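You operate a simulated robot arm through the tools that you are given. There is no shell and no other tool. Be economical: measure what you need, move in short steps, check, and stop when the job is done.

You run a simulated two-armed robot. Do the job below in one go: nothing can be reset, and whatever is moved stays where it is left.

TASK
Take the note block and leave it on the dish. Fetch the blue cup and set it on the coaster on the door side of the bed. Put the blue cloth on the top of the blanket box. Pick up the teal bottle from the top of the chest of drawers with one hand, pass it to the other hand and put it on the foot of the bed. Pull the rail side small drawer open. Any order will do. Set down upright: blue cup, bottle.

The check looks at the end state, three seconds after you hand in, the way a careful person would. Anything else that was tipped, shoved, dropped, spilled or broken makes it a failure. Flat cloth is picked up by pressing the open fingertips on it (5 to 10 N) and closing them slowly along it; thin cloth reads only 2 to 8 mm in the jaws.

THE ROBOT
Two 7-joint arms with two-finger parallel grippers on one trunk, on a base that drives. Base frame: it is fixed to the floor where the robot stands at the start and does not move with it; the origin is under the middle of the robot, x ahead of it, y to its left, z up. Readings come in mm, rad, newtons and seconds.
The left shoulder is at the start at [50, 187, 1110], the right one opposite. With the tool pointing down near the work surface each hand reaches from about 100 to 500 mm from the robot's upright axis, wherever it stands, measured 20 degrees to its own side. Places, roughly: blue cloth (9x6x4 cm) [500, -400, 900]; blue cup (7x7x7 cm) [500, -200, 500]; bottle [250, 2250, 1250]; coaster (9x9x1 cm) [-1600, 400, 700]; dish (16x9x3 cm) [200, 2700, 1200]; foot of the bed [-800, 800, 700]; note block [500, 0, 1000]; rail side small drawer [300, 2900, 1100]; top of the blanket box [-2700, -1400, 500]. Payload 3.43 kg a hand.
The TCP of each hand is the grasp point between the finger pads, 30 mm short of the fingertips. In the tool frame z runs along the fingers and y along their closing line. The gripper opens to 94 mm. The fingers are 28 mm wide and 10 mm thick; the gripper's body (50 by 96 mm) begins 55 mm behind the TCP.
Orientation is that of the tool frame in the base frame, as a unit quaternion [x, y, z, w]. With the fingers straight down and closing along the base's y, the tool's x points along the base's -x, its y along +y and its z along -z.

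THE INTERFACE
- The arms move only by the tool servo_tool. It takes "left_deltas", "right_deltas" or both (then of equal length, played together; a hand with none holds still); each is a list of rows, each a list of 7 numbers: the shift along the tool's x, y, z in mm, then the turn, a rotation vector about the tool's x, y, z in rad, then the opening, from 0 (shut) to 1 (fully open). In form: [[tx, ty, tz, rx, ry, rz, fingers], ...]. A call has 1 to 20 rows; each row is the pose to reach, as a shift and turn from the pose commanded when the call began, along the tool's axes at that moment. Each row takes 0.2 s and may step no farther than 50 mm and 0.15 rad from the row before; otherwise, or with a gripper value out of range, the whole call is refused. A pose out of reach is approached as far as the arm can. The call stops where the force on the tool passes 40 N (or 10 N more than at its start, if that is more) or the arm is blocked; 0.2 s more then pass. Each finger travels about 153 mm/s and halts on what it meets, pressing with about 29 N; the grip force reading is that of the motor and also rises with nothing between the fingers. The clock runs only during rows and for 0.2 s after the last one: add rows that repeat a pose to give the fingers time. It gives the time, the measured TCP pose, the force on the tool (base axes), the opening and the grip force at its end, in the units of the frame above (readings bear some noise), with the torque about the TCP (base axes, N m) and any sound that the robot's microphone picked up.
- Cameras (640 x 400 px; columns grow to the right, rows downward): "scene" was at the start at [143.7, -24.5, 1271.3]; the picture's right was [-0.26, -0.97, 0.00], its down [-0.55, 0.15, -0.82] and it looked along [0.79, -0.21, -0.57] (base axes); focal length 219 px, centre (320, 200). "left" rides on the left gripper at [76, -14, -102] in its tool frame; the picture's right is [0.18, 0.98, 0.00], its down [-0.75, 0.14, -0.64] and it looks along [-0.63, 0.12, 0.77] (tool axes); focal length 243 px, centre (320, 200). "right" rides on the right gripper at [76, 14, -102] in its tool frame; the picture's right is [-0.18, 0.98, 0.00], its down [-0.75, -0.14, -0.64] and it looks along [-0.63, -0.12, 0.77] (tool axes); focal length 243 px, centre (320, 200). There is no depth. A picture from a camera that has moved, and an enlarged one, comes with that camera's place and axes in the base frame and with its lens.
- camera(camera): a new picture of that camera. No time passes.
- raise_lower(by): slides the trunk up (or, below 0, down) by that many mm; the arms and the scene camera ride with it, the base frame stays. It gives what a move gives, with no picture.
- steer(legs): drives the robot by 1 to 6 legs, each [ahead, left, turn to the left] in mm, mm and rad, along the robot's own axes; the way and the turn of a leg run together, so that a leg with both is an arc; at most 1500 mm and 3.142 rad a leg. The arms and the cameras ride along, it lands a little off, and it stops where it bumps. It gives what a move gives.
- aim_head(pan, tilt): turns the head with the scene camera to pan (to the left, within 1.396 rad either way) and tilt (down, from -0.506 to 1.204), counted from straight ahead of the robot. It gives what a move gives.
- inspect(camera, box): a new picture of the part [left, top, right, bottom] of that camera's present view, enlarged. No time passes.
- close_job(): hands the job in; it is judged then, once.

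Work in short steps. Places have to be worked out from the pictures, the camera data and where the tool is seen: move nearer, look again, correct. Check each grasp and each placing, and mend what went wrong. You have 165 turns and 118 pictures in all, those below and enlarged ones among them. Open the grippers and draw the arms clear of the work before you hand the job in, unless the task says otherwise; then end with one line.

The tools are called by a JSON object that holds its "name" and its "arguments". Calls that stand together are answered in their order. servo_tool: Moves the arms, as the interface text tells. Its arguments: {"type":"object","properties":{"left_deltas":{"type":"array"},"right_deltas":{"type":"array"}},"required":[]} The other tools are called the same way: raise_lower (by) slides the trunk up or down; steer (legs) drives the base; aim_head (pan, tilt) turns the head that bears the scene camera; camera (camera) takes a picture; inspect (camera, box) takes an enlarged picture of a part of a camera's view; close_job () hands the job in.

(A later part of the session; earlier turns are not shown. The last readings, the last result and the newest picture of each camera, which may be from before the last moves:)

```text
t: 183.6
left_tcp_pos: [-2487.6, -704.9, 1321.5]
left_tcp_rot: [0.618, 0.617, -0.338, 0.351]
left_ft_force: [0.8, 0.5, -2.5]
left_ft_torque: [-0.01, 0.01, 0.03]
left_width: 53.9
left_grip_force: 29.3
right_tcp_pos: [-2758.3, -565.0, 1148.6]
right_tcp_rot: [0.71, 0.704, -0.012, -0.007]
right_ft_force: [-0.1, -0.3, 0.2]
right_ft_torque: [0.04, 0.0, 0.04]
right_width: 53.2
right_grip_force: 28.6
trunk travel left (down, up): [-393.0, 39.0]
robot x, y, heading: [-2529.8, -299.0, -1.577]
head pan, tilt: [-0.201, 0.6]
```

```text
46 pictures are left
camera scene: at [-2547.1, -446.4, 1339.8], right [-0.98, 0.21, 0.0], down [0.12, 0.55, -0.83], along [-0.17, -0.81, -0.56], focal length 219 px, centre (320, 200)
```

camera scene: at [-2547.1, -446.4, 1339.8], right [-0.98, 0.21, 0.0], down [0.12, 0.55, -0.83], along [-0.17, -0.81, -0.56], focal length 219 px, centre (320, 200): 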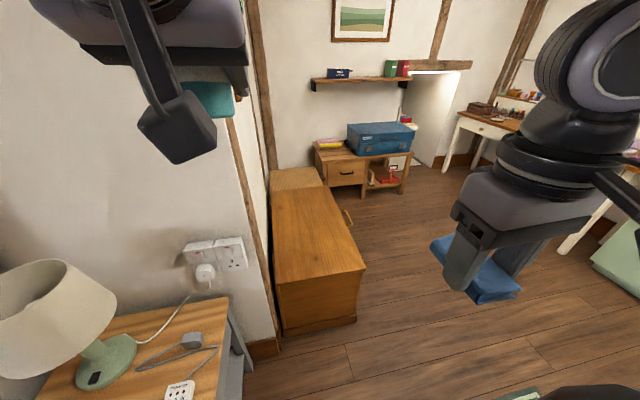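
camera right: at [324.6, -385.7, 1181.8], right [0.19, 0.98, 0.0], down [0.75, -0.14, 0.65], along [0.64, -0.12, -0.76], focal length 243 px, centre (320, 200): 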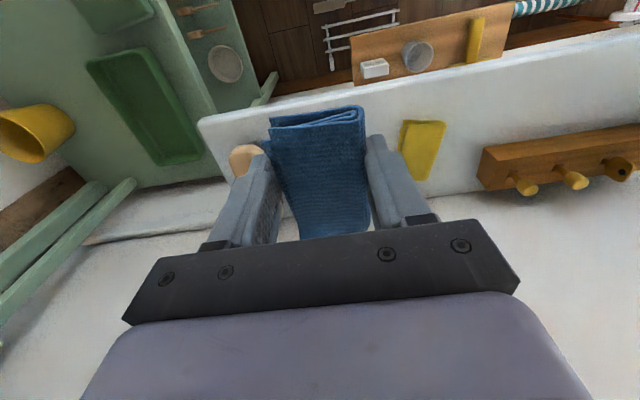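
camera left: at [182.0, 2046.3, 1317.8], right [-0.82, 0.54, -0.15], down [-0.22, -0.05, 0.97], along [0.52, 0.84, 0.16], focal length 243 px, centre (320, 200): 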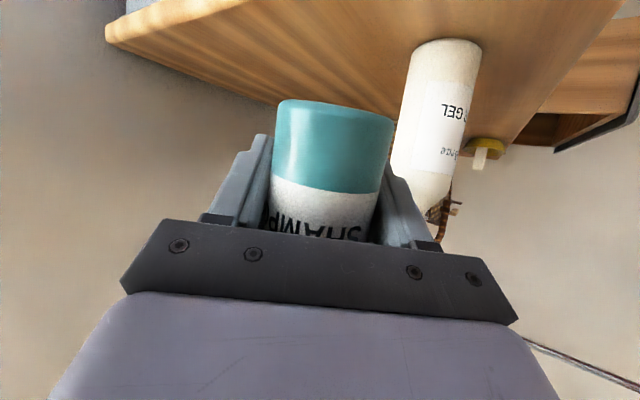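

The base bumped something ahead-left — probably the nightstand, whose right edge is near x≈-2350; the lamp still stands. I'll back up, move right 180, and approach the box (x -2490…-2890, near face y≈-1060).

{"name": "steer", "arguments": {"legs": [[-50, 0, 0], [0, -180, 0], [400, 0, 0]]}}

{"name": "aim_head", "arguments": {"pan": 0.6, "tilt": 0.8}}

{"name": "camera", "arguments": {"camera": "scene"}}

```text
t: 187.7
left_tcp_pos: [-2670.0, -1042.4, 1321.6]
left_tcp_rot: [0.617, 0.619, -0.337, 0.351]
left_ft_force: [0.9, 0.0, -2.3]
left_ft_torque: [-0.01, 0.0, -0.02]
left_width: 54.2
left_grip_force: 29.2
right_tcp_pos: [-2945.1, -900.8, 1147.0]
right_tcp_rot: [0.707, 0.707, -0.012, -0.008]
right_ft_force: [0.2, 0.2, 0.1]
right_ft_torque: [0.02, 0.01, -0.02]
right_width: 52.6
right_grip_force: 28.5
trunk travel left (down, up): [-393.0, 39.0]
robot x, y, heading: [-2719.5, -635.9, -1.57]
head pan, tilt: [-0.201, 0.6]
```

```text
t: 188.8
left_tcp_pos: [-2671.2, -1041.0, 1321.4]
left_tcp_rot: [0.616, 0.619, -0.337, 0.352]
left_ft_force: [0.0, 0.0, -3.0]
left_ft_torque: [0.0, 0.03, 0.0]
left_width: 54.0
left_grip_force: 29.2
right_tcp_pos: [-2943.9, -901.5, 1147.2]
right_tcp_rot: [0.707, 0.707, -0.012, -0.008]
right_ft_force: [0.4, 0.1, -0.2]
right_ft_torque: [-0.01, 0.02, 0.0]
right_width: 52.7
right_grip_force: 29.3
trunk travel left (down, up): [-393.0, 39.0]
robot x, y, heading: [-2716.7, -636.8, -1.574]
head pan, tilt: [0.6, 0.799]
```

```text
45 pictures are left
camera scene: at [-2669.8, -762.7, 1322.9], right [-0.83, -0.56, 0.0], down [-0.4, 0.59, -0.7], along [0.39, -0.58, -0.72], focal length 219 px, centre (320, 200)
```

scene: 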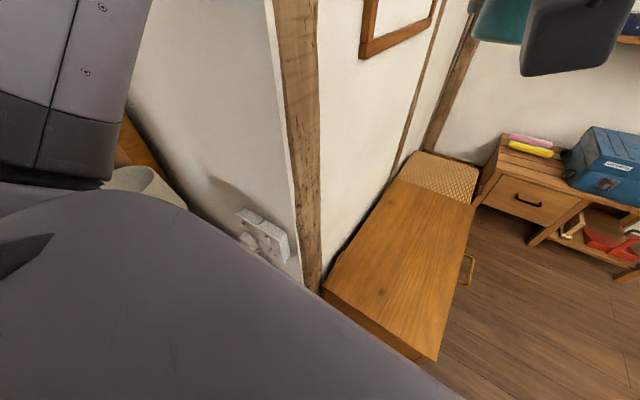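

The box is confirmed (near edge y≈-1060). I'll shift right 110 and ahead 90, lower the trunk 280, and move the left hand with the bottle aside so the right hand can work.

{"name": "steer", "arguments": {"legs": [[90, -110, 0]]}}

{"name": "servo_tool", "arguments": {"left_deltas": [[0, 40, 0, 0, 0, 0, 0.4], [0, 80, 0, 0, 0, 0, 0.4], [0, 120, 0, 0, 0, 0, 0.4], [0, 150, 0, 0, 0, 0, 0.4], [0, 150, 0, 0, 0, 0, 0.4], [0, 150, 0, 0, 0, 0, 0.4], [0, 150, 0, 0, 0, 0, 0.4]], "right_deltas": [[0, 40, 0, 0, 0, 0, 0], [0, 80, 0, 0, 0, 0, 0], [-40, 110, 0, 0, 0, 0, 0], [-80, 140, 0, 0, 0, 0, 0], [-120, 170, 0, 0, 0, 0, 0], [-150, 200, 0, 0, 0, 0, 0], [-150, 200, 0, 0, 0, 0, 0]]}}

{"name": "raise_lower", "arguments": {"by": -300}}

{"name": "aim_head", "arguments": {"pan": 0.0, "tilt": 0.8}}

{"name": "camera", "arguments": {"camera": "scene"}}

```text
t: 190.2
left_tcp_pos: [-2785.7, -1139.6, 1317.1]
left_tcp_rot: [0.619, 0.62, -0.332, 0.35]
left_ft_force: [-1.0, -2.4, -3.2]
left_ft_torque: [0.05, -0.06, 0.04]
left_width: 54.1
left_grip_force: 29.1
right_tcp_pos: [-3058.1, -1000.3, 1145.2]
right_tcp_rot: [0.707, 0.707, -0.009, -0.009]
right_ft_force: [-0.5, -1.3, -1.1]
right_ft_torque: [0.14, -0.04, -0.01]
right_width: 52.7
right_grip_force: 28.9
trunk travel left (down, up): [-393.0, 39.0]
robot x, y, heading: [-2824.4, -728.0, -1.573]
head pan, tilt: [0.6, 0.799]
```

```text
t: 191.1
left_tcp_pos: [-2768.5, -1088.8, 1327.5]
left_tcp_rot: [0.691, 0.519, -0.328, 0.381]
left_ft_force: [0.3, -0.3, -2.0]
left_ft_torque: [0.05, -0.02, 0.01]
left_width: 53.8
left_grip_force: 29.7
right_tcp_pos: [-2980.0, -1032.5, 1159.5]
right_tcp_rot: [0.711, 0.702, -0.034, 0.028]
right_ft_force: [-0.2, 0.0, -0.4]
right_ft_torque: [0.02, -0.02, -0.01]
right_width: 52.8
right_grip_force: 29.1
right hand out of reach, approached as far as the arm can: row 4
trunk travel left (down, up): [-393.0, 39.0]
robot x, y, heading: [-2832.5, -725.3, -1.568]
head pan, tilt: [0.6, 0.799]
stopped in row 4 (left hand): the arm was blocked; the commanded pose is now the measured one
```

```text
t: 194.1
left_tcp_pos: [-2769.8, -1083.5, 1031.4]
left_tcp_rot: [0.698, 0.503, -0.33, 0.39]
left_ft_force: [0.0, 0.7, -2.5]
left_ft_torque: [-0.06, -0.02, -0.01]
left_width: 53.9
left_grip_force: 29.0
right_tcp_pos: [-2969.8, -1036.0, 860.9]
right_tcp_rot: [0.71, 0.703, -0.034, 0.031]
right_ft_force: [-0.6, 0.1, -0.6]
right_ft_torque: [-0.01, 0.01, 0.0]
right_width: 52.7
right_grip_force: 29.1
trunk travel left (down, up): [-93.0, 339.0]
robot x, y, heading: [-2826.6, -721.7, -1.573]
head pan, tilt: [0.6, 0.799]
```

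```text
t: 195.1
left_tcp_pos: [-2769.0, -1085.2, 1031.0]
left_tcp_rot: [0.697, 0.505, -0.328, 0.388]
left_ft_force: [-0.2, 0.9, -2.7]
left_ft_torque: [-0.05, -0.02, 0.02]
left_width: 53.8
left_grip_force: 28.6
right_tcp_pos: [-2970.8, -1035.7, 859.4]
right_tcp_rot: [0.71, 0.702, -0.033, 0.032]
right_ft_force: [-0.4, 0.4, 0.0]
right_ft_torque: [0.03, -0.01, -0.03]
right_width: 52.8
right_grip_force: 29.1
trunk travel left (down, up): [-93.0, 339.0]
robot x, y, heading: [-2828.0, -723.9, -1.572]
head pan, tilt: [0.0, 0.799]
```

```text
44 pictures are left
camera scene: at [-2852.4, -852.0, 1024.5], right [-1.0, -0.04, -0.04], down [0.0, 0.71, -0.7], along [0.05, -0.7, -0.71], focal length 219 px, centre (320, 200)
```

scene: 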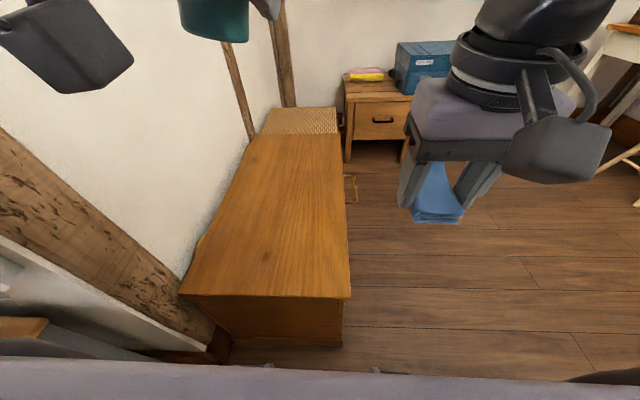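

The left elbow has come against the wall beside the box and the robot leans slightly. I'll move right off the wall and instead approach the box from its open long side, facing +x.

{"name": "steer", "arguments": {"legs": [[0, -120, 0], [-60, 0, 0], [0, -330, 0], [480, 0, 0], [0, 0, 1.57]]}}

{"name": "aim_head", "arguments": {"pan": -0.1, "tilt": 0.8}}

{"name": "camera", "arguments": {"camera": "scene"}}

```text
t: 205.0
left_tcp_pos: [-2897.3, -1054.9, 1017.7]
left_tcp_rot: [0.106, 0.864, 0.018, 0.491]
left_ft_force: [0.2, -0.5, -3.6]
left_ft_torque: [-0.02, -0.04, -0.01]
left_width: 53.7
left_grip_force: 29.2
right_tcp_pos: [-2963.9, -1280.5, 858.5]
right_tcp_rot: [0.012, 0.999, -0.02, 0.037]
right_ft_force: [-0.5, 0.6, -0.8]
right_ft_torque: [-0.01, 0.0, 0.01]
right_width: 52.7
right_grip_force: 29.0
trunk travel left (down, up): [-93.0, 339.0]
robot x, y, heading: [-3285.5, -1154.6, -0.015]
head pan, tilt: [0.0, 0.799]
```

```text
t: 205.7
left_tcp_pos: [-2897.2, -1054.8, 1018.2]
left_tcp_rot: [0.106, 0.864, 0.018, 0.492]
left_ft_force: [0.3, -0.7, -2.5]
left_ft_torque: [0.01, -0.01, 0.02]
left_width: 54.0
left_grip_force: 29.0
right_tcp_pos: [-2963.0, -1280.3, 858.0]
right_tcp_rot: [0.011, 0.999, -0.02, 0.037]
right_ft_force: [0.0, -0.5, -0.6]
right_ft_torque: [0.04, 0.0, 0.01]
right_width: 52.7
right_grip_force: 29.4
trunk travel left (down, up): [-93.0, 339.0]
robot x, y, heading: [-3282.7, -1157.9, -0.016]
head pan, tilt: [-0.099, 0.799]
```

```text
43 pictures are left
camera scene: at [-3144.2, -1165.0, 1022.6], right [-0.1, -0.99, 0.0], down [-0.72, 0.07, -0.69], along [0.69, -0.07, -0.72], focal length 219 px, centre (320, 200)
```

scene: 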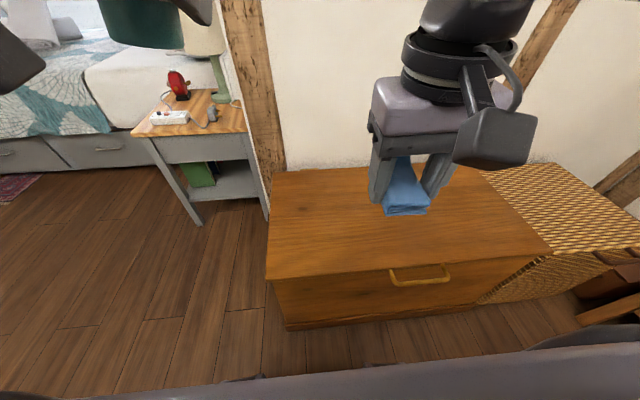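

All level and clear now. The box front edge is at x≈-2896. I'll lower the cloth over the box top toward (-2790, -1290), straightening the hand.

{"name": "servo_tool", "arguments": {"right_deltas": [[-19, 0, 37, -0.01, 0.02, 0, 0], [-38, 0, 74, -0.02, 0.04, 0, 0], [-57, 0, 111, -0.03, 0.06, 0, 0], [-76, 1, 148, -0.04, 0.074, 0, 0], [-95, 1, 185, -0.04, 0.074, 0, 0], [-114, 1, 222, -0.04, 0.074, 0, 0], [-133, 1, 259, -0.04, 0.074, 0, 0], [-152, 1, 296, -0.04, 0.074, 0, 0], [-152, 1, 296, -0.04, 0.074, 0, 0]]}}

{"name": "camera", "arguments": {"camera": "right"}}

```text
t: 207.7
left_tcp_pos: [-2897.8, -1054.7, 1018.6]
left_tcp_rot: [0.107, 0.864, 0.016, 0.492]
left_ft_force: [0.0, -0.3, -2.8]
left_ft_torque: [0.01, 0.0, 0.0]
left_width: 53.7
left_grip_force: 28.9
right_tcp_pos: [-2846.2, -1363.8, 631.4]
right_tcp_rot: [0.011, 1.0, 0.002, 0.0]
right_ft_force: [0.0, -0.6, -0.2]
right_ft_torque: [0.02, 0.0, -0.02]
right_width: 52.5
right_grip_force: 29.2
right hand out of reach, approached as far as the arm can: row 4, 5, 6, 7, 8, 9
trunk travel left (down, up): [-93.0, 339.0]
robot x, y, heading: [-3280.7, -1149.9, -0.019]
head pan, tilt: [-0.099, 0.799]
```

```text
42 pictures are left
camera right: at [-2923.0, -1347.8, 734.0], right [0.21, 0.98, 0.0], down [0.75, -0.16, 0.64], along [0.63, -0.13, -0.77], focal length 243 px, centre (320, 200)
```

right: 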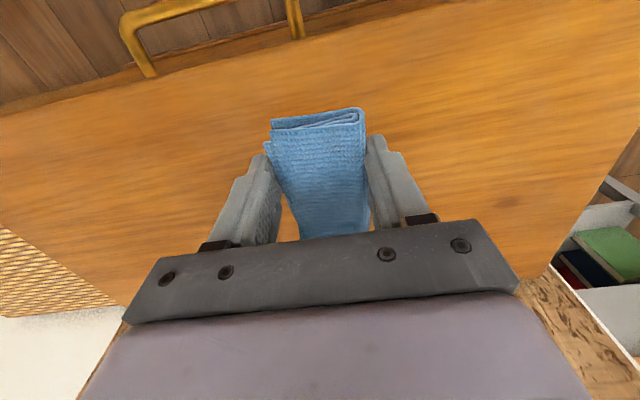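

The arm is at its reach limit over the box, so I'll use the base (45 ahead) and trunk (-82) for the rest.

{"name": "steer", "arguments": {"legs": [[45, 0, 0]]}}

{"name": "raise_lower", "arguments": {"by": -80}}

{"name": "inspect", "arguments": {"camera": "right", "box": [200, 50, 440, 250]}}

```text
t: 208.6
left_tcp_pos: [-2851.7, -1055.3, 1017.1]
left_tcp_rot: [0.106, 0.864, 0.017, 0.492]
left_ft_force: [-0.7, 0.0, -2.9]
left_ft_torque: [0.03, -0.02, 0.03]
left_width: 53.9
left_grip_force: 28.3
right_tcp_pos: [-2800.8, -1364.0, 632.3]
right_tcp_rot: [0.011, 1.0, 0.002, 0.0]
right_ft_force: [-0.6, 0.6, -0.4]
right_ft_torque: [-0.02, -0.01, -0.02]
right_width: 52.6
right_grip_force: 29.3
trunk travel left (down, up): [-93.0, 339.0]
robot x, y, heading: [-3236.0, -1153.5, -0.018]
head pan, tilt: [-0.099, 0.799]
```

```text
t: 209.8
left_tcp_pos: [-2852.1, -1053.9, 937.8]
left_tcp_rot: [0.104, 0.864, 0.019, 0.492]
left_ft_force: [-0.9, 0.3, -2.2]
left_ft_torque: [0.02, 0.0, -0.01]
left_width: 53.9
left_grip_force: 29.0
right_tcp_pos: [-2801.2, -1365.1, 552.4]
right_tcp_rot: [0.012, 1.0, 0.001, 0.0]
right_ft_force: [0.5, 1.1, -0.5]
right_ft_torque: [-0.01, -0.05, -0.01]
right_width: 52.7
right_grip_force: 28.8
trunk travel left (down, up): [-13.0, 419.0]
robot x, y, heading: [-3233.4, -1152.3, -0.018]
head pan, tilt: [-0.099, 0.799]
```

```text
2.00 times, centred on (320, 150) of right
camera zoom: at [-2877.5, -1348.5, 654.3], right [0.21, 0.98, 0.0], down [0.75, -0.16, 0.64], along [0.63, -0.13, -0.77], focal length 485 px, centre (320, 300)
```

zoom: 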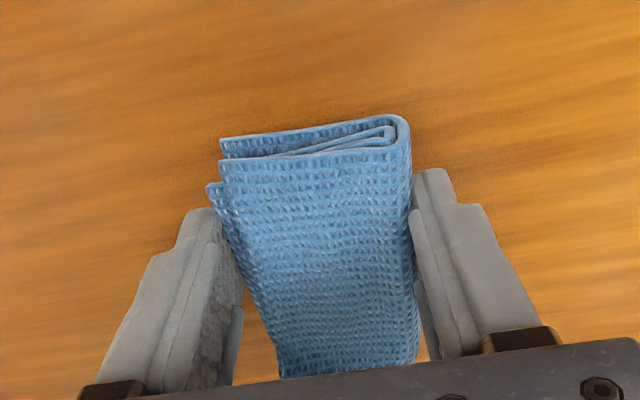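

No contact yet, so I'll lower 11 more with the trunk and read the force.

{"name": "raise_lower", "arguments": {"by": -12}}

{"name": "servo_tool", "arguments": {"right_deltas": [[0, 0, 4, 0, 0, 0, 0], [0, 0, 7, 0, 0, 0, 0], [0, 0, 10, 0, 0, 0, 0], [0, 0, 10, 0, 0, 0, 0]]}}

```text
t: 210.4
left_tcp_pos: [-2851.8, -1055.3, 925.6]
left_tcp_rot: [0.107, 0.864, 0.017, 0.492]
left_ft_force: [0.0, 0.5, -1.4]
left_ft_torque: [0.01, -0.01, 0.01]
left_width: 53.8
left_grip_force: 29.3
right_tcp_pos: [-2800.7, -1363.1, 539.9]
right_tcp_rot: [0.012, 1.0, 0.001, 0.0]
right_ft_force: [-0.3, -0.9, -0.6]
right_ft_torque: [0.01, -0.03, 0.03]
right_width: 52.2
right_grip_force: 29.1
trunk travel left (down, up): [-1.0, 431.0]
robot x, y, heading: [-3234.2, -1151.2, -0.02]
head pan, tilt: [-0.099, 0.799]
```

```text
t: 211.4
left_tcp_pos: [-2852.3, -1056.1, 925.2]
left_tcp_rot: [0.107, 0.864, 0.017, 0.492]
left_ft_force: [0.8, 0.7, -3.0]
left_ft_torque: [-0.01, -0.03, 0.0]
left_width: 54.0
left_grip_force: 28.8
right_tcp_pos: [-2804.8, -1368.2, 531.6]
right_tcp_rot: [0.011, 1.0, 0.002, 0.0]
right_ft_force: [0.0, -0.6, -0.2]
right_ft_torque: [-0.01, -0.02, -0.02]
right_width: 52.7
right_grip_force: 29.7
right hand out of reach, approached as far as the arm can: row 2, 3, 4
trunk travel left (down, up): [-1.0, 431.0]
robot x, y, heading: [-3237.9, -1156.0, -0.012]
head pan, tilt: [-0.099, 0.799]
```

Still no contact (cloth bottom ≈493). I'll bring the hand slightly closer to the body, where it can reach lower.

{"name": "servo_tool", "arguments": {"right_deltas": [[8, 15, 5, 0, 0, 0, 0], [16, 30, 10, 0, 0, 0, 0], [16, 40, 16, 0, 0, 0, 0], [16, 40, 22, 0, 0, 0, 0], [16, 40, 22, 0, 0, 0, 0]]}}

{"name": "camera", "arguments": {"camera": "right"}}

```text
t: 212.6
left_tcp_pos: [-2851.6, -1054.8, 924.9]
left_tcp_rot: [0.107, 0.864, 0.017, 0.492]
left_ft_force: [-0.1, -0.3, -1.6]
left_ft_torque: [0.01, 0.0, -0.02]
left_width: 53.8
left_grip_force: 29.0
right_tcp_pos: [-2831.1, -1350.6, 530.6]
right_tcp_rot: [0.01, 1.0, 0.001, 0.001]
right_ft_force: [2.0, -0.5, 3.3]
right_ft_torque: [0.0, -0.22, 0.01]
right_width: 52.5
right_grip_force: 28.9
right hand out of reach, approached as far as the arm can: row 1, 2, 3, 4, 5
trunk travel left (down, up): [-1.0, 431.0]
robot x, y, heading: [-3237.2, -1154.1, -0.01]
head pan, tilt: [-0.099, 0.799]
```

```text
40 pictures are left
camera right: at [-2907.3, -1335.1, 633.1], right [0.21, 0.98, 0.0], down [0.75, -0.16, 0.64], along [0.63, -0.13, -0.77], focal length 243 px, centre (320, 200)
```

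right: 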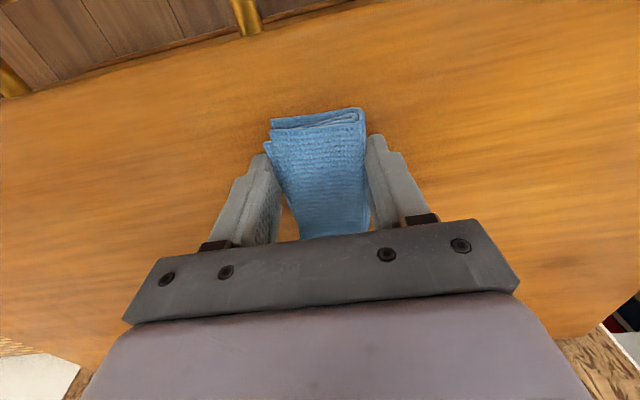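

Light contact (3 N) and the cloth is fully over the box top. I'll release and rise.

{"name": "servo_tool", "arguments": {"right_deltas": [[0, 0, 0, 0, 0, 0, 0.3], [0, 0, 0, 0, 0, 0, 0.7], [0, 0, 0, 0, 0, 0, 0.85], [0, 0, -10, 0, 0, 0, 0.85], [0, 0, -40, 0, 0, 0, 0.85], [0, 0, -80, 0, 0, 0, 0.85], [20, 0, -120, 0, 0, 0, 0.85], [40, 0, -160, 0, 0, 0, 0.85], [40, 0, -160, 0, 0, 0, 0.85]]}}

{"name": "camera", "arguments": {"camera": "right"}}

```text
t: 214.6
left_tcp_pos: [-2851.1, -1054.3, 925.4]
left_tcp_rot: [0.106, 0.864, 0.018, 0.492]
left_ft_force: [0.1, 0.3, -3.5]
left_ft_torque: [0.02, -0.03, -0.04]
left_width: 54.0
left_grip_force: 29.2
right_tcp_pos: [-2872.4, -1348.1, 691.4]
right_tcp_rot: [0.011, 1.0, 0.001, -0.001]
right_ft_force: [-0.1, -1.2, 0.7]
right_ft_torque: [0.02, 0.04, -0.04]
right_width: 79.8
right_grip_force: 0.1
trunk travel left (down, up): [-1.0, 431.0]
robot x, y, heading: [-3237.8, -1157.7, -0.015]
head pan, tilt: [-0.099, 0.799]
```

```text
39 pictures are left
camera right: at [-2950.4, -1332.7, 794.3], right [0.21, 0.98, 0.0], down [0.75, -0.16, 0.64], along [0.63, -0.13, -0.77], focal length 243 px, centre (320, 200)
```

right: 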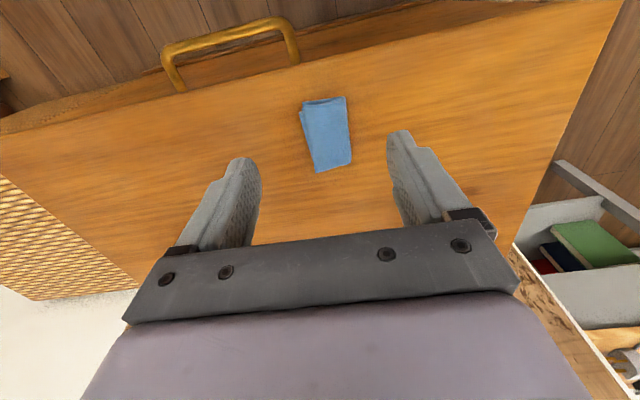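

The cloth lies flat on the box. Now I'll prepare the handover: raise the trunk, re-level the bottle in the left hand (it leans about 8° from the earlier bump), and bring it toward the middle.

{"name": "raise_lower", "arguments": {"by": 260}}

{"name": "servo_tool", "arguments": {"left_deltas": [[-5, -25, 2, 0.034, -0.012, -0.058, 0.4], [-10, -50, 4, 0.068, -0.023, -0.117, 0.4], [-16, -80, 6, 0.068, -0.023, -0.117, 0.4], [-22, -108, 8, 0.068, -0.023, -0.117, 0.4], [-26, -127, 10, 0.068, -0.023, -0.117, 0.4], [-26, -127, 10, 0.068, -0.023, -0.117, 0.4]], "right_deltas": [[0, -20, -20, 0, 0, 0, 1], [0, -40, -40, 0, 0, 0, 1], [0, -60, -60, 0, 0, 0, 1], [0, -60, -100, 0, 0, 0, 1], [0, -60, -140, 0, 0, 0, 1], [0, -60, -180, 0, 0, 0, 1]]}}

{"name": "camera", "arguments": {"camera": "right"}}

{"name": "camera", "arguments": {"camera": "scene"}}

```text
t: 217.2
left_tcp_pos: [-2852.2, -1055.1, 1185.1]
left_tcp_rot: [0.106, 0.864, 0.018, 0.492]
left_ft_force: [0.1, -0.3, -2.6]
left_ft_torque: [0.01, -0.03, 0.01]
left_width: 53.5
left_grip_force: 28.9
right_tcp_pos: [-2873.4, -1348.1, 950.7]
right_tcp_rot: [0.01, 1.0, 0.001, 0.0]
right_ft_force: [0.1, -0.1, -1.0]
right_ft_torque: [-0.02, 0.0, 0.02]
right_width: 79.9
right_grip_force: 0.1
trunk travel left (down, up): [-261.0, 171.0]
robot x, y, heading: [-3232.2, -1154.7, -0.018]
head pan, tilt: [-0.099, 0.799]
```

```text
t: 218.7
left_tcp_pos: [-2852.8, -1184.7, 1184.1]
left_tcp_rot: [0.073, 0.863, -0.042, 0.498]
left_ft_force: [0.2, -0.8, -2.6]
left_ft_torque: [-0.01, -0.03, 0.0]
left_width: 53.8
left_grip_force: 29.1
right_tcp_pos: [-2875.7, -1409.8, 1132.4]
right_tcp_rot: [0.011, 1.0, 0.001, 0.0]
right_ft_force: [-0.3, -0.2, -0.9]
right_ft_torque: [0.01, -0.02, -0.02]
right_width: 94.1
right_grip_force: 0.0
trunk travel left (down, up): [-261.0, 171.0]
robot x, y, heading: [-3233.9, -1150.7, -0.016]
head pan, tilt: [-0.099, 0.799]
```

```text
38 pictures are left
camera right: at [-2952.7, -1394.2, 1233.7], right [0.21, 0.98, 0.0], down [0.75, -0.16, 0.64], along [0.63, -0.13, -0.77], focal length 243 px, centre (320, 200)
```

right: 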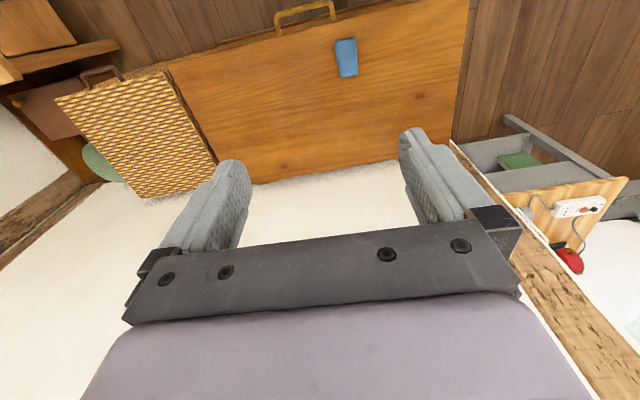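

```text
37 pictures are left
camera scene: at [-3098.5, -1167.0, 1190.9], right [-0.12, -0.99, 0.0], down [-0.71, 0.08, -0.7], along [0.69, -0.08, -0.72], focal length 219 px, centre (320, 200)
```

scene: 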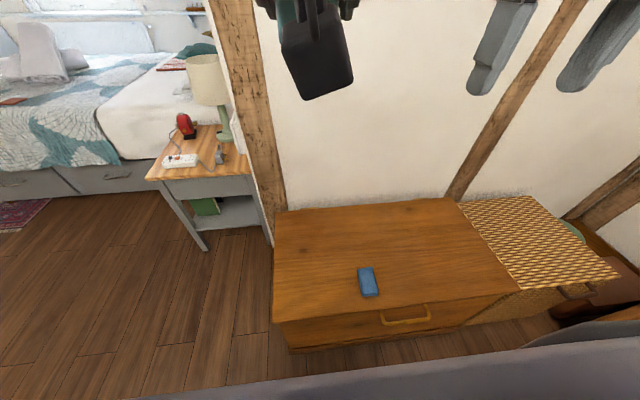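

The bottle is vertical again. I'll lower it 150 mm to a comfortable height and bring the open right hand above it.

{"name": "servo_tool", "arguments": {"left_deltas": [[26, 0, 15, 0, 0, 0, 0.4], [52, 0, 30, 0, 0, 0, 0.4], [78, 0, 45, 0, 0, 0, 0.4], [104, 0, 60, 0, 0, 0, 0.4], [130, 0, 75, 0, 0, 0, 0.4], [130, 0, 75, 0, 0, 0, 0.4], [130, 0, 75, 0, 0, 0, 0.4], [130, 0, 75, 0, 0, 0, 0.4], [130, 0, 75, 0, 0, 0, 0.4], [130, 0, 75, 0, 0, 0, 0.4]], "right_deltas": [[0, 0, -20, 0, 0, 0, 1], [0, 0, -40, 0, 0, 0, 1], [0, 0, -70, 0, 0, 0, 1], [0, 0, -70, 0, 0, 0, 1], [0, 20, -70, 0, 0, 0, 1], [-5, 65, -70, 0, 0, 0, 1], [-10, 110, -70, 0, 0, 0, 1], [-15, 150, -70, 0, 0, 0, 1], [-20, 190, -70, 0, 0, 0, 1], [-22, 224, -70, 0, 0, 0, 1]]}}

{"name": "camera", "arguments": {"camera": "right"}}

```text
t: 220.8
left_tcp_pos: [-2852.2, -1187.1, 1035.6]
left_tcp_rot: [0.072, 0.863, -0.041, 0.498]
left_ft_force: [-0.8, -0.4, -1.8]
left_ft_torque: [-0.01, -0.03, -0.02]
left_width: 53.8
left_grip_force: 28.5
right_tcp_pos: [-2900.4, -1318.6, 1160.6]
right_tcp_rot: [0.012, 1.0, 0.001, 0.0]
right_ft_force: [0.4, -0.4, 0.1]
right_ft_torque: [-0.05, -0.01, 0.01]
right_width: 94.0
right_grip_force: 0.1
right hand out of reach, approached as far as the arm can: row 6, 7, 8, 9, 10
trunk travel left (down, up): [-261.0, 171.0]
robot x, y, heading: [-3235.1, -1152.9, -0.021]
head pan, tilt: [-0.099, 0.799]
```

```text
36 pictures are left
camera right: at [-2976.9, -1302.8, 1263.3], right [0.21, 0.98, 0.0], down [0.75, -0.16, 0.64], along [0.63, -0.13, -0.77], focal length 243 px, centre (320, 200)
```

right: 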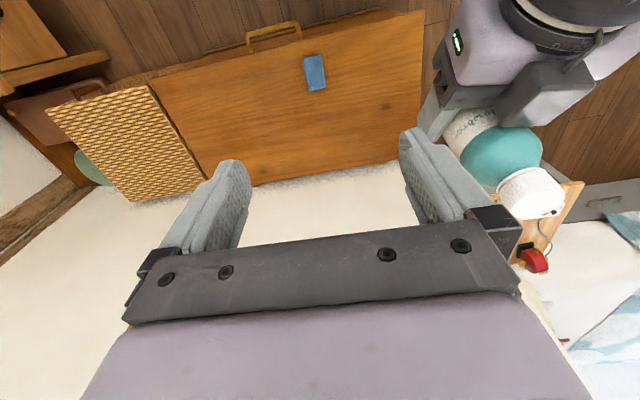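

The right arm can't come further left, so I'll bring the bottle to it: left hand 110 mm right and 45 mm lower, passing beneath the right fingertips.

{"name": "servo_tool", "arguments": {"left_deltas": [[20, 0, 11, 0, 0, 0, 0.4], [39, 0, 22, 0, 0, 0, 0.4], [39, -30, 22, 0, 0, 0, 0.4], [39, -60, 22, 0, 0, 0, 0.4], [39, -90, 22, 0, 0, 0, 0.4], [39, -115, 22, 0, 0, 0, 0.4], [39, -115, 22, 0, 0, 0, 0.4]]}}

{"name": "camera", "arguments": {"camera": "right"}}

```text
t: 222.4
left_tcp_pos: [-2871.9, -1299.0, 992.6]
left_tcp_rot: [0.073, 0.863, -0.042, 0.497]
left_ft_force: [-0.2, 0.2, -2.1]
left_ft_torque: [-0.02, -0.02, 0.01]
left_width: 54.0
left_grip_force: 28.9
right_tcp_pos: [-2899.9, -1318.6, 1160.3]
right_tcp_rot: [0.011, 1.0, 0.0, 0.0]
right_ft_force: [0.9, 0.6, -0.6]
right_ft_torque: [-0.01, -0.01, -0.03]
right_width: 94.3
right_grip_force: 0.1
trunk travel left (down, up): [-261.0, 171.0]
robot x, y, heading: [-3241.1, -1156.4, -0.016]
head pan, tilt: [-0.099, 0.799]
```

```text
35 pictures are left
camera right: at [-2976.4, -1303.1, 1263.2], right [0.21, 0.98, 0.0], down [0.75, -0.16, 0.64], along [0.63, -0.13, -0.77], focal length 243 px, centre (320, 200)
```

right: 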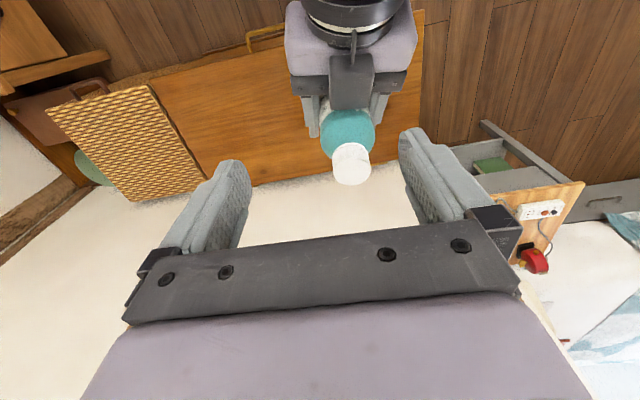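

The cap is centred at (-2869, -1300), as expected. I'll move the right hand over it and come down partway.

{"name": "servo_tool", "arguments": {"right_deltas": [[-15, 10, 0, 0, 0, 0, 1], [-30, 19, 10, 0, 0, 0, 1], [-30, 19, 30, 0, 0, 0, 1], [-30, 19, 50, 0, 0, 0, 1], [-30, 19, 70, 0, 0, 0, 1], [-30, 19, 70, 0, 0, 0, 1]]}}

{"name": "camera", "arguments": {"camera": "right"}}

```text
t: 223.8
left_tcp_pos: [-2872.3, -1299.0, 992.0]
left_tcp_rot: [0.073, 0.863, -0.042, 0.498]
left_ft_force: [0.6, 0.6, -2.6]
left_ft_torque: [-0.03, -0.01, 0.03]
left_width: 53.9
left_grip_force: 28.8
right_tcp_pos: [-2873.0, -1304.6, 1092.6]
right_tcp_rot: [0.012, 1.0, 0.001, 0.0]
right_ft_force: [0.4, 0.3, 0.0]
right_ft_torque: [0.0, 0.0, 0.01]
right_width: 93.8
right_grip_force: 0.0
right hand out of reach, approached as far as the arm can: row 1, 2, 3, 4
trunk travel left (down, up): [-261.0, 171.0]
robot x, y, heading: [-3237.4, -1155.2, -0.018]
head pan, tilt: [-0.099, 0.799]
```

```text
34 pictures are left
camera right: at [-2949.7, -1288.7, 1195.3], right [0.21, 0.98, 0.0], down [0.75, -0.16, 0.64], along [0.63, -0.13, -0.77], focal length 243 px, centre (320, 200)
```

right: 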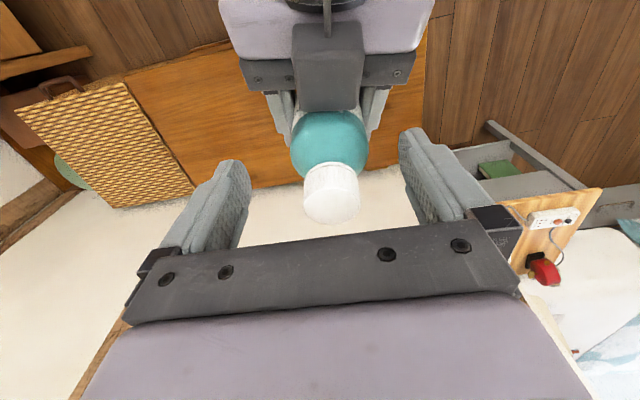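

Nearly centred; I'll correct 7 mm in x and 4 mm in y, and descend to the grip height.

{"name": "servo_tool", "arguments": {"right_deltas": [[-7, 5, 5, 0, 0, 0, 1], [-7, 5, 15, 0, 0, 0, 1], [-7, 5, 25, 0, 0, 0, 1], [-7, 5, 35, 0, 0, 0, 1], [-7, 5, 42, 0, 0, 0, 1], [-7, 5, 42, 0, 0, 0, 1]]}}

{"name": "camera", "arguments": {"camera": "right"}}

```text
t: 225.2
left_tcp_pos: [-2871.9, -1298.5, 992.1]
left_tcp_rot: [0.073, 0.863, -0.042, 0.499]
left_ft_force: [-0.7, -0.1, -2.8]
left_ft_torque: [-0.01, -0.02, 0.0]
left_width: 53.6
left_grip_force: 29.3
right_tcp_pos: [-2869.2, -1300.4, 1053.2]
right_tcp_rot: [0.012, 1.0, 0.001, 0.0]
right_ft_force: [1.0, -1.0, 0.2]
right_ft_torque: [0.0, 0.0, 0.02]
right_width: 94.0
right_grip_force: 0.1
right hand out of reach, approached as far as the arm can: row 1, 2
trunk travel left (down, up): [-261.0, 171.0]
robot x, y, heading: [-3234.8, -1155.0, -0.018]
head pan, tilt: [-0.099, 0.799]
```

```text
33 pictures are left
camera right: at [-2944.3, -1284.5, 1154.4], right [0.21, 0.98, 0.0], down [0.75, -0.16, 0.64], along [0.63, -0.13, -0.77], focal length 243 px, centre (320, 200)
```

right: 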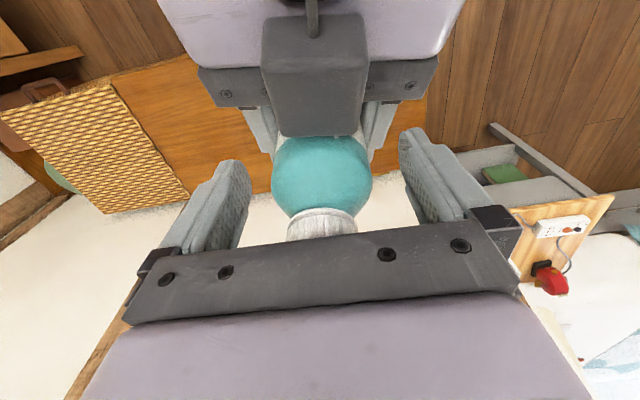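

The bottle's shoulder is between the right fingers. I'll close the right hand gently.

{"name": "servo_tool", "arguments": {"right_deltas": [[0, 0, 0, 0, 0, 0, 0.85], [0, 0, 0, 0, 0, 0, 0.7], [0, 0, 0, 0, 0, 0, 0.55], [0, 0, 0, 0, 0, 0, 0.4], [0, 0, 0, 0, 0, 0, 0.3], [0, 0, 0, 0, 0, 0, 0.3]]}}

```text
t: 226.7
left_tcp_pos: [-2871.8, -1300.0, 992.6]
left_tcp_rot: [0.073, 0.863, -0.042, 0.498]
left_ft_force: [2.3, -16.6, -2.1]
left_ft_torque: [0.62, 0.05, 0.13]
left_width: 53.9
left_grip_force: 29.6
right_tcp_pos: [-2868.1, -1299.9, 1051.5]
right_tcp_rot: [0.012, 1.0, 0.002, 0.0]
right_ft_force: [-1.3, 16.4, 1.3]
right_ft_torque: [0.4, 0.05, -0.19]
right_width: 52.1
right_grip_force: 28.4
trunk travel left (down, up): [-261.0, 171.0]
robot x, y, heading: [-3239.1, -1155.3, -0.016]
head pan, tilt: [-0.099, 0.799]
```

Right has the bottle at 52 mm, with a 16 N sideways load between the hands. I'll shift the right hand 5 mm to relieve it before releasing the left.

{"name": "servo_tool", "arguments": {"right_deltas": [[0, 2.5, 0, 0, 0, 0, 0.3], [0, 5, 0, 0, 0, 0, 0.3], [0, 5, 0, 0, 0, 0, 0.3]]}}

```text
t: 227.4
left_tcp_pos: [-2869.7, -1297.2, 991.2]
left_tcp_rot: [0.071, 0.863, -0.04, 0.498]
left_ft_force: [-5.4, 11.1, -2.2]
left_ft_torque: [-0.49, -0.1, -0.11]
left_width: 53.7
left_grip_force: 29.3
right_tcp_pos: [-2868.2, -1298.2, 1050.0]
right_tcp_rot: [0.014, 1.0, -0.001, 0.0]
right_ft_force: [5.8, -11.3, -0.7]
right_ft_torque: [-0.15, -0.24, 0.15]
right_width: 52.0
right_grip_force: 29.4
trunk travel left (down, up): [-261.0, 171.0]
robot x, y, heading: [-3234.0, -1153.4, -0.016]
head pan, tilt: [-0.099, 0.799]
```

Slightly over; I'll come back 2 mm, then open the left hand and withdraw it straight back along its fingers.

{"name": "servo_tool", "arguments": {"right_deltas": [[0, -2, 0, 0, 0, 0, 0.3], [0, -2, 0, 0, 0, 0, 0.3]]}}

{"name": "servo_tool", "arguments": {"left_deltas": [[0, 0, 0, 0, 0, 0, 0.6], [0, 0, 0, 0, 0, 0, 0.85], [0, 0, 0, 0, 0, 0, 1], [0, 0, 0, 0, 0, 0, 1]]}}

{"name": "servo_tool", "arguments": {"left_deltas": [[0, 0, -10, 0, 0, 0, 1], [0, 0, -20, 0, 0, 0, 1], [5, 0, -35, 0, 0, 0, 1], [15, 0, -55, 0, 0, 0, 1], [30, 0, -75, 0, 0, 0, 1], [45, 20, -90, 0, 0, 0, 1], [45, 60, -90, 0, 0, 0, 1], [45, 100, -90, 0, 0, 0, 1], [45, 140, -90, 0, 0, 0, 1], [45, 180, -90, 0, 0, 0, 1]]}}

{"name": "camera", "arguments": {"camera": "left"}}

```text
t: 228.1
left_tcp_pos: [-2870.3, -1298.7, 992.4]
left_tcp_rot: [0.071, 0.863, -0.041, 0.498]
left_ft_force: [-2.2, 7.5, 1.0]
left_ft_torque: [-0.46, 0.22, 0.05]
left_width: 53.8
left_grip_force: 29.2
right_tcp_pos: [-2868.9, -1299.5, 1053.5]
right_tcp_rot: [0.012, 1.0, 0.0, 0.0]
right_ft_force: [2.4, -7.7, -1.4]
right_ft_torque: [-0.05, -0.39, -0.01]
right_width: 52.3
right_grip_force: 28.8
trunk travel left (down, up): [-261.0, 171.0]
robot x, y, heading: [-3238.9, -1156.3, -0.017]
head pan, tilt: [-0.099, 0.799]
```

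```text
t: 229.1
left_tcp_pos: [-2870.2, -1299.4, 991.5]
left_tcp_rot: [0.073, 0.863, -0.042, 0.498]
left_ft_force: [-0.3, -0.6, -0.5]
left_ft_torque: [-0.02, 0.01, -0.02]
left_width: 93.9
left_grip_force: 0.0
right_tcp_pos: [-2867.7, -1298.6, 1052.1]
right_tcp_rot: [0.012, 1.0, 0.001, -0.001]
right_ft_force: [1.3, 0.9, -0.3]
right_ft_torque: [-0.02, -0.03, 0.0]
right_width: 52.0
right_grip_force: 29.0
trunk travel left (down, up): [-261.0, 171.0]
robot x, y, heading: [-3234.7, -1155.1, -0.015]
head pan, tilt: [-0.099, 0.799]
```

```text
t: 230.3
left_tcp_pos: [-2899.1, -1264.4, 1003.3]
left_tcp_rot: [0.003, 0.871, -0.023, 0.491]
left_ft_force: [-0.6, -6.9, -2.2]
left_ft_torque: [0.15, 0.12, -0.13]
left_width: 94.2
left_grip_force: 0.0
right_tcp_pos: [-2867.6, -1291.3, 1055.9]
right_tcp_rot: [0.008, 1.0, 0.016, 0.003]
right_ft_force: [1.4, 7.0, 0.2]
right_ft_torque: [0.26, -0.1, -0.07]
right_width: 51.7
right_grip_force: 28.9
trunk travel left (down, up): [-261.0, 171.0]
robot x, y, heading: [-3241.9, -1156.4, -0.018]
head pan, tilt: [-0.099, 0.799]
stopped in row 6 (right hand): the force on the tool passed its limit (the readings are from after the stop); the commanded pose is now the measured one
```

```text
32 pictures are left
camera left: at [-3026.5, -1276.0, 992.4], right [-0.07, 0.98, -0.2], down [-0.15, 0.18, 0.97], along [0.99, 0.1, 0.14], focal length 243 px, centre (320, 200)
```

left: 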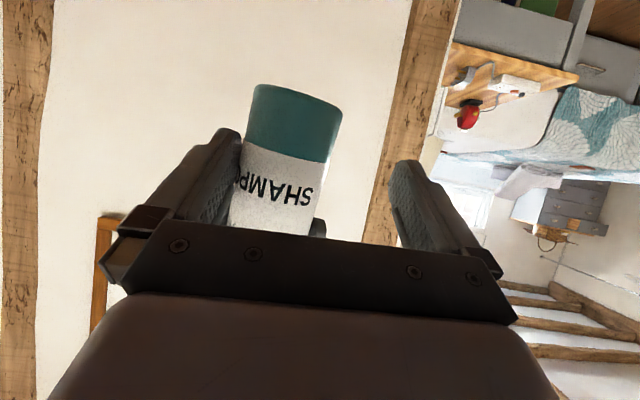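

The left hand drifted sideways into the bottle before it was clear. I'll move it back to centre, so it's free of contact.

{"name": "servo_tool", "arguments": {"left_deltas": [[0, -12, 0, 0, 0, 0, 1], [0, -25, 0, 0, 0, 0, 1], [0, -25, 0, 0, 0, 0, 1]]}}

{"name": "camera", "arguments": {"camera": "left"}}

{"name": "camera", "arguments": {"camera": "right"}}

```text
t: 231.0
left_tcp_pos: [-2883.2, -1272.7, 1011.9]
left_tcp_rot: [-0.025, 0.879, -0.024, 0.476]
left_ft_force: [-8.1, 0.6, -6.5]
left_ft_torque: [0.28, -0.07, -0.45]
left_width: 93.2
left_grip_force: 0.1
right_tcp_pos: [-2861.0, -1292.7, 1059.9]
right_tcp_rot: [0.012, 1.0, 0.017, 0.015]
right_ft_force: [8.0, -1.1, 3.2]
right_ft_torque: [-0.21, -0.2, 0.26]
right_width: 50.3
right_grip_force: 28.6
trunk travel left (down, up): [-261.0, 171.0]
robot x, y, heading: [-3237.2, -1151.0, -0.014]
head pan, tilt: [-0.099, 0.799]
stopped in row 3 (left hand): the force on the tool passed its limit (the readings are from after the stop); the commanded pose is now the measured one
```

```text
31 pictures are left
camera left: at [-3010.2, -1289.9, 1005.3], right [-0.12, 0.97, -0.22], down [-0.13, 0.2, 0.97], along [0.98, 0.15, 0.1], focal length 243 px, centre (320, 200)
```

left: 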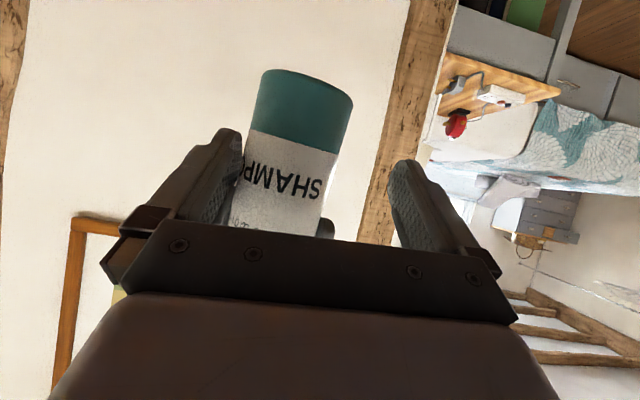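

```text
30 pictures are left
camera right: at [-2941.6, -1279.9, 1160.1], right [0.21, 0.98, 0.04], down [0.73, -0.18, 0.66], along [0.65, -0.11, -0.75], focal length 243 px, centre (320, 200)
```

right: 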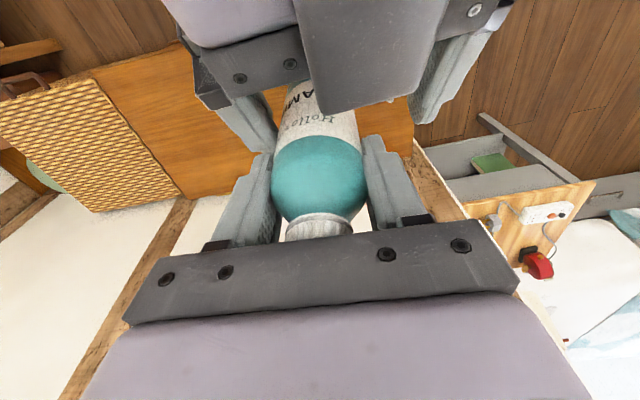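

A sensor box on top of the left palm caught the right hand's camera mount when retreating upward. I'll lower the left hand vertically along the bottle first, centre it, then withdraw horizontally.

{"name": "servo_tool", "arguments": {"left_deltas": [[17, 1, 11, 0, 0, 0, 1], [37, 2, 24, 0, 0, 0, 1], [45, 3, 30, 0, 0, 0, 1], [45, 3, 30, 0, 0, 0, 1]]}}

{"name": "camera", "arguments": {"camera": "left"}}

```text
t: 232.0
left_tcp_pos: [-2868.1, -1264.9, 972.1]
left_tcp_rot: [-0.052, 0.876, -0.031, 0.479]
left_ft_force: [-0.2, -20.6, 6.6]
left_ft_torque: [0.16, 0.02, 0.13]
left_width: 94.3
left_grip_force: 0.4
right_tcp_pos: [-2863.5, -1291.4, 1059.3]
right_tcp_rot: [0.011, 1.0, 0.018, 0.014]
right_ft_force: [0.5, 21.8, -9.6]
right_ft_torque: [1.46, -0.05, -0.22]
right_width: 52.4
right_grip_force: 28.6
trunk travel left (down, up): [-261.0, 171.0]
robot x, y, heading: [-3234.8, -1158.1, -0.018]
head pan, tilt: [-0.099, 0.799]
```

```text
29 pictures are left
camera left: at [-2994.4, -1288.4, 965.5], right [-0.16, 0.95, -0.26], down [-0.14, 0.24, 0.96], along [0.98, 0.19, 0.1], focal length 243 px, centre (320, 200)
```

left: 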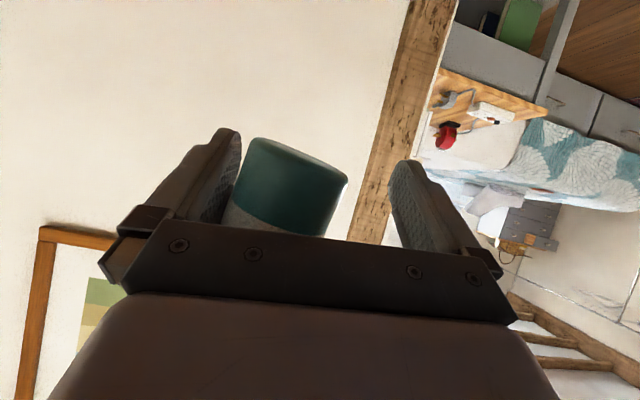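

The left hand is lower now but its right finger presses the bottle. I'll shift it 22 mm toward the bottle's centre line.

{"name": "servo_tool", "arguments": {"left_deltas": [[0, -8, 0, 0, 0, 0, 1], [0, -16, 0, 0, 0, 0, 1], [0, -22, 0, 0, 0, 0, 1], [0, -22, 0, 0, 0, 0, 1]]}}

```text
t: 232.7
left_tcp_pos: [-2855.4, -1270.7, 978.3]
left_tcp_rot: [-0.072, 0.88, -0.032, 0.469]
left_ft_force: [-8.8, -6.6, -0.2]
left_ft_torque: [0.05, -0.56, -0.01]
left_width: 93.8
left_grip_force: 0.0
right_tcp_pos: [-2859.5, -1293.2, 1064.4]
right_tcp_rot: [0.017, 0.999, 0.022, 0.024]
right_ft_force: [7.6, 6.4, -1.6]
right_ft_torque: [0.56, -0.16, -0.18]
right_width: 50.9
right_grip_force: 28.9
trunk travel left (down, up): [-261.0, 171.0]
robot x, y, heading: [-3235.2, -1155.7, -0.02]
head pan, tilt: [-0.099, 0.799]
stopped in row 3 (left hand): the force on the tool passed its limit (the readings are from after the stop); the commanded pose is now the measured one
```

The hands still touch somewhere, so I'll look with the head camera.

{"name": "aim_head", "arguments": {"pan": -0.25, "tilt": 0.5}}

{"name": "camera", "arguments": {"camera": "scene"}}

{"name": "camera", "arguments": {"camera": "right"}}

```text
t: 233.5
left_tcp_pos: [-2854.7, -1271.0, 978.1]
left_tcp_rot: [-0.072, 0.879, -0.031, 0.47]
left_ft_force: [-17.7, -10.9, -0.9]
left_ft_torque: [0.11, -0.97, -0.4]
left_width: 94.2
left_grip_force: 0.0
right_tcp_pos: [-2857.5, -1293.0, 1061.9]
right_tcp_rot: [0.017, 0.999, 0.022, 0.025]
right_ft_force: [17.0, 11.3, -1.1]
right_ft_torque: [0.75, -0.48, 0.05]
right_width: 51.3
right_grip_force: 29.3
trunk travel left (down, up): [-261.0, 171.0]
robot x, y, heading: [-3239.4, -1150.1, -0.02]
head pan, tilt: [-0.25, 0.499]
```

```text
28 pictures are left
camera scene: at [-3090.7, -1181.8, 1216.8], right [-0.26, -0.96, 0.0], down [-0.46, 0.13, -0.88], along [0.85, -0.23, -0.48], focal length 219 px, centre (320, 200)
```

scene: 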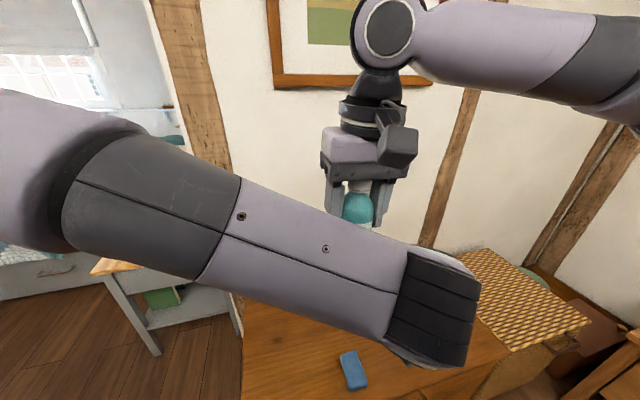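

```text
27 pictures are left
camera right: at [-2939.0, -1280.5, 1162.2], right [0.22, 0.97, 0.05], down [0.72, -0.2, 0.67], along [0.66, -0.11, -0.74], focal length 243 px, centre (320, 200)
```

right: 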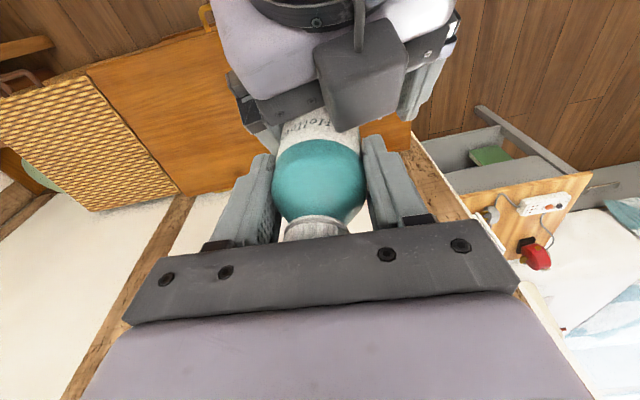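

The left palm is pressing the bottle forward. I'll retract the left hand horizontally backward and slightly down, easing toward the bottle's centre line.

{"name": "servo_tool", "arguments": {"left_deltas": [[9, -3, -7, 0, 0, 0, 1], [18, -6, -13, 0, 0, 0, 1], [26.5, -7.8, -19.5, 0, 0, 0, 1], [39, -6, -35, 0, 0, 0, 1], [52, -4, -50, 0, 0, 0, 1], [65, -1, -65, 0, 0, 0, 1], [78.5, 1, -80.5, 0, 0, 0, 1], [78.5, 1, -80.5, 0, 0, 0, 1]]}}

{"name": "camera", "arguments": {"camera": "left"}}

```text
t: 235.5
left_tcp_pos: [-2907.2, -1254.6, 970.0]
left_tcp_rot: [-0.15, 0.873, -0.015, 0.464]
left_ft_force: [-2.9, -15.0, -1.7]
left_ft_torque: [0.2, 0.03, -0.62]
left_width: 94.2
left_grip_force: 0.3
left hand out of reach, approached as far as the arm can: row 6, 7, 8
right_tcp_pos: [-2858.3, -1289.7, 1066.1]
right_tcp_rot: [0.017, 0.999, 0.032, 0.027]
right_ft_force: [3.2, 14.6, -0.2]
right_ft_torque: [1.25, -0.36, -0.28]
right_width: 55.0
right_grip_force: 28.8
trunk travel left (down, up): [-261.0, 171.0]
robot x, y, heading: [-3240.4, -1154.5, -0.017]
head pan, tilt: [-0.25, 0.499]
stopped in row 8 (left hand): the arm was blocked; the commanded pose is now the measured one
```

```text
26 pictures are left
camera left: at [-3027.0, -1301.0, 971.2], right [-0.34, 0.89, -0.31], down [-0.16, 0.27, 0.95], along [0.93, 0.37, 0.05], focal length 243 px, centre (320, 200)
```

left: 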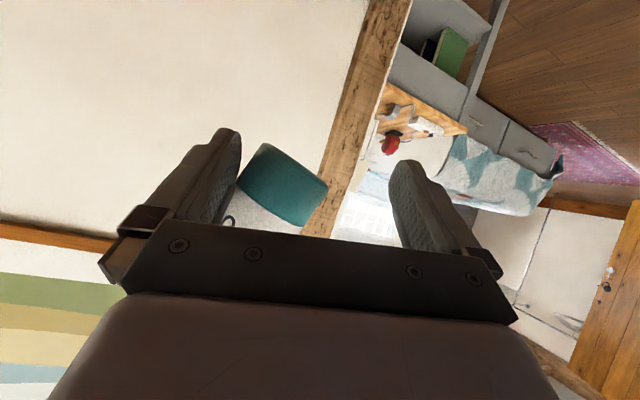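

The left arm can't retract further in this posture, so I'll lift the bottle out of it instead: right hand 8 mm toward +y to relieve, then up and forward.

{"name": "servo_tool", "arguments": {"right_deltas": [[0, 8, -5, 0, 0, 0, 0.3], [-5, 10, -25, 0, 0, 0, 0.3], [-10, 10, -50, 0, 0, 0, 0.3], [-15, 10, -75, 0, 0, 0, 0.3], [-15, 5, -95, 0, 0, 0, 0.3], [-15, 0, -105, 0, 0, 0, 0.3], [-15, 0, -105, 0, 0, 0, 0.3]]}}

{"name": "camera", "arguments": {"camera": "right"}}

{"name": "camera", "arguments": {"camera": "scene"}}

```text
t: 237.1
left_tcp_pos: [-2907.8, -1253.4, 971.8]
left_tcp_rot: [-0.151, 0.872, -0.013, 0.465]
left_ft_force: [-0.8, -0.8, 0.6]
left_ft_torque: [0.0, 0.0, 0.02]
left_width: 93.9
left_grip_force: 0.1
right_tcp_pos: [-2861.6, -1323.8, 1161.5]
right_tcp_rot: [0.017, 0.999, 0.028, 0.026]
right_ft_force: [0.3, 0.5, -1.9]
right_ft_torque: [-0.02, -0.03, -0.02]
right_width: 49.1
right_grip_force: 28.8
right hand out of reach, approached as far as the arm can: row 1, 2, 3, 4, 5, 6, 7
trunk travel left (down, up): [-261.0, 171.0]
robot x, y, heading: [-3236.1, -1154.9, -0.019]
head pan, tilt: [-0.25, 0.499]
```

```text
25 pictures are left
camera right: at [-2943.2, -1313.1, 1259.9], right [0.22, 0.97, 0.07], down [0.71, -0.2, 0.67], along [0.67, -0.1, -0.74], focal length 243 px, centre (320, 200)
```

right: 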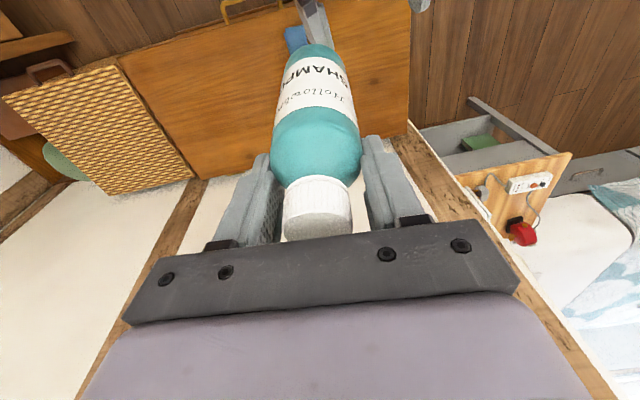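

```text
24 pictures are left
camera scene: at [-3090.6, -1181.9, 1216.8], right [-0.26, -0.96, 0.0], down [-0.46, 0.13, -0.88], along [0.85, -0.23, -0.48], focal length 219 px, centre (320, 200)
```

scene: 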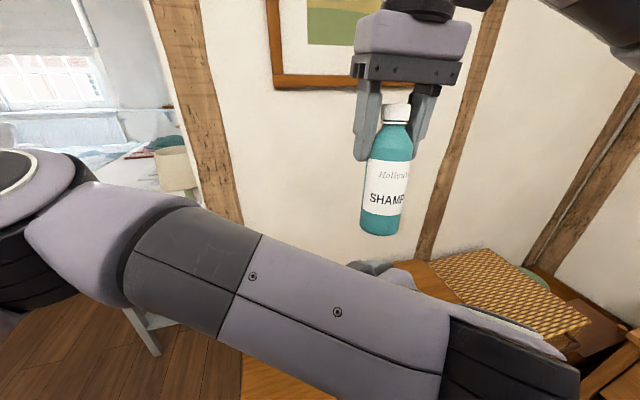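

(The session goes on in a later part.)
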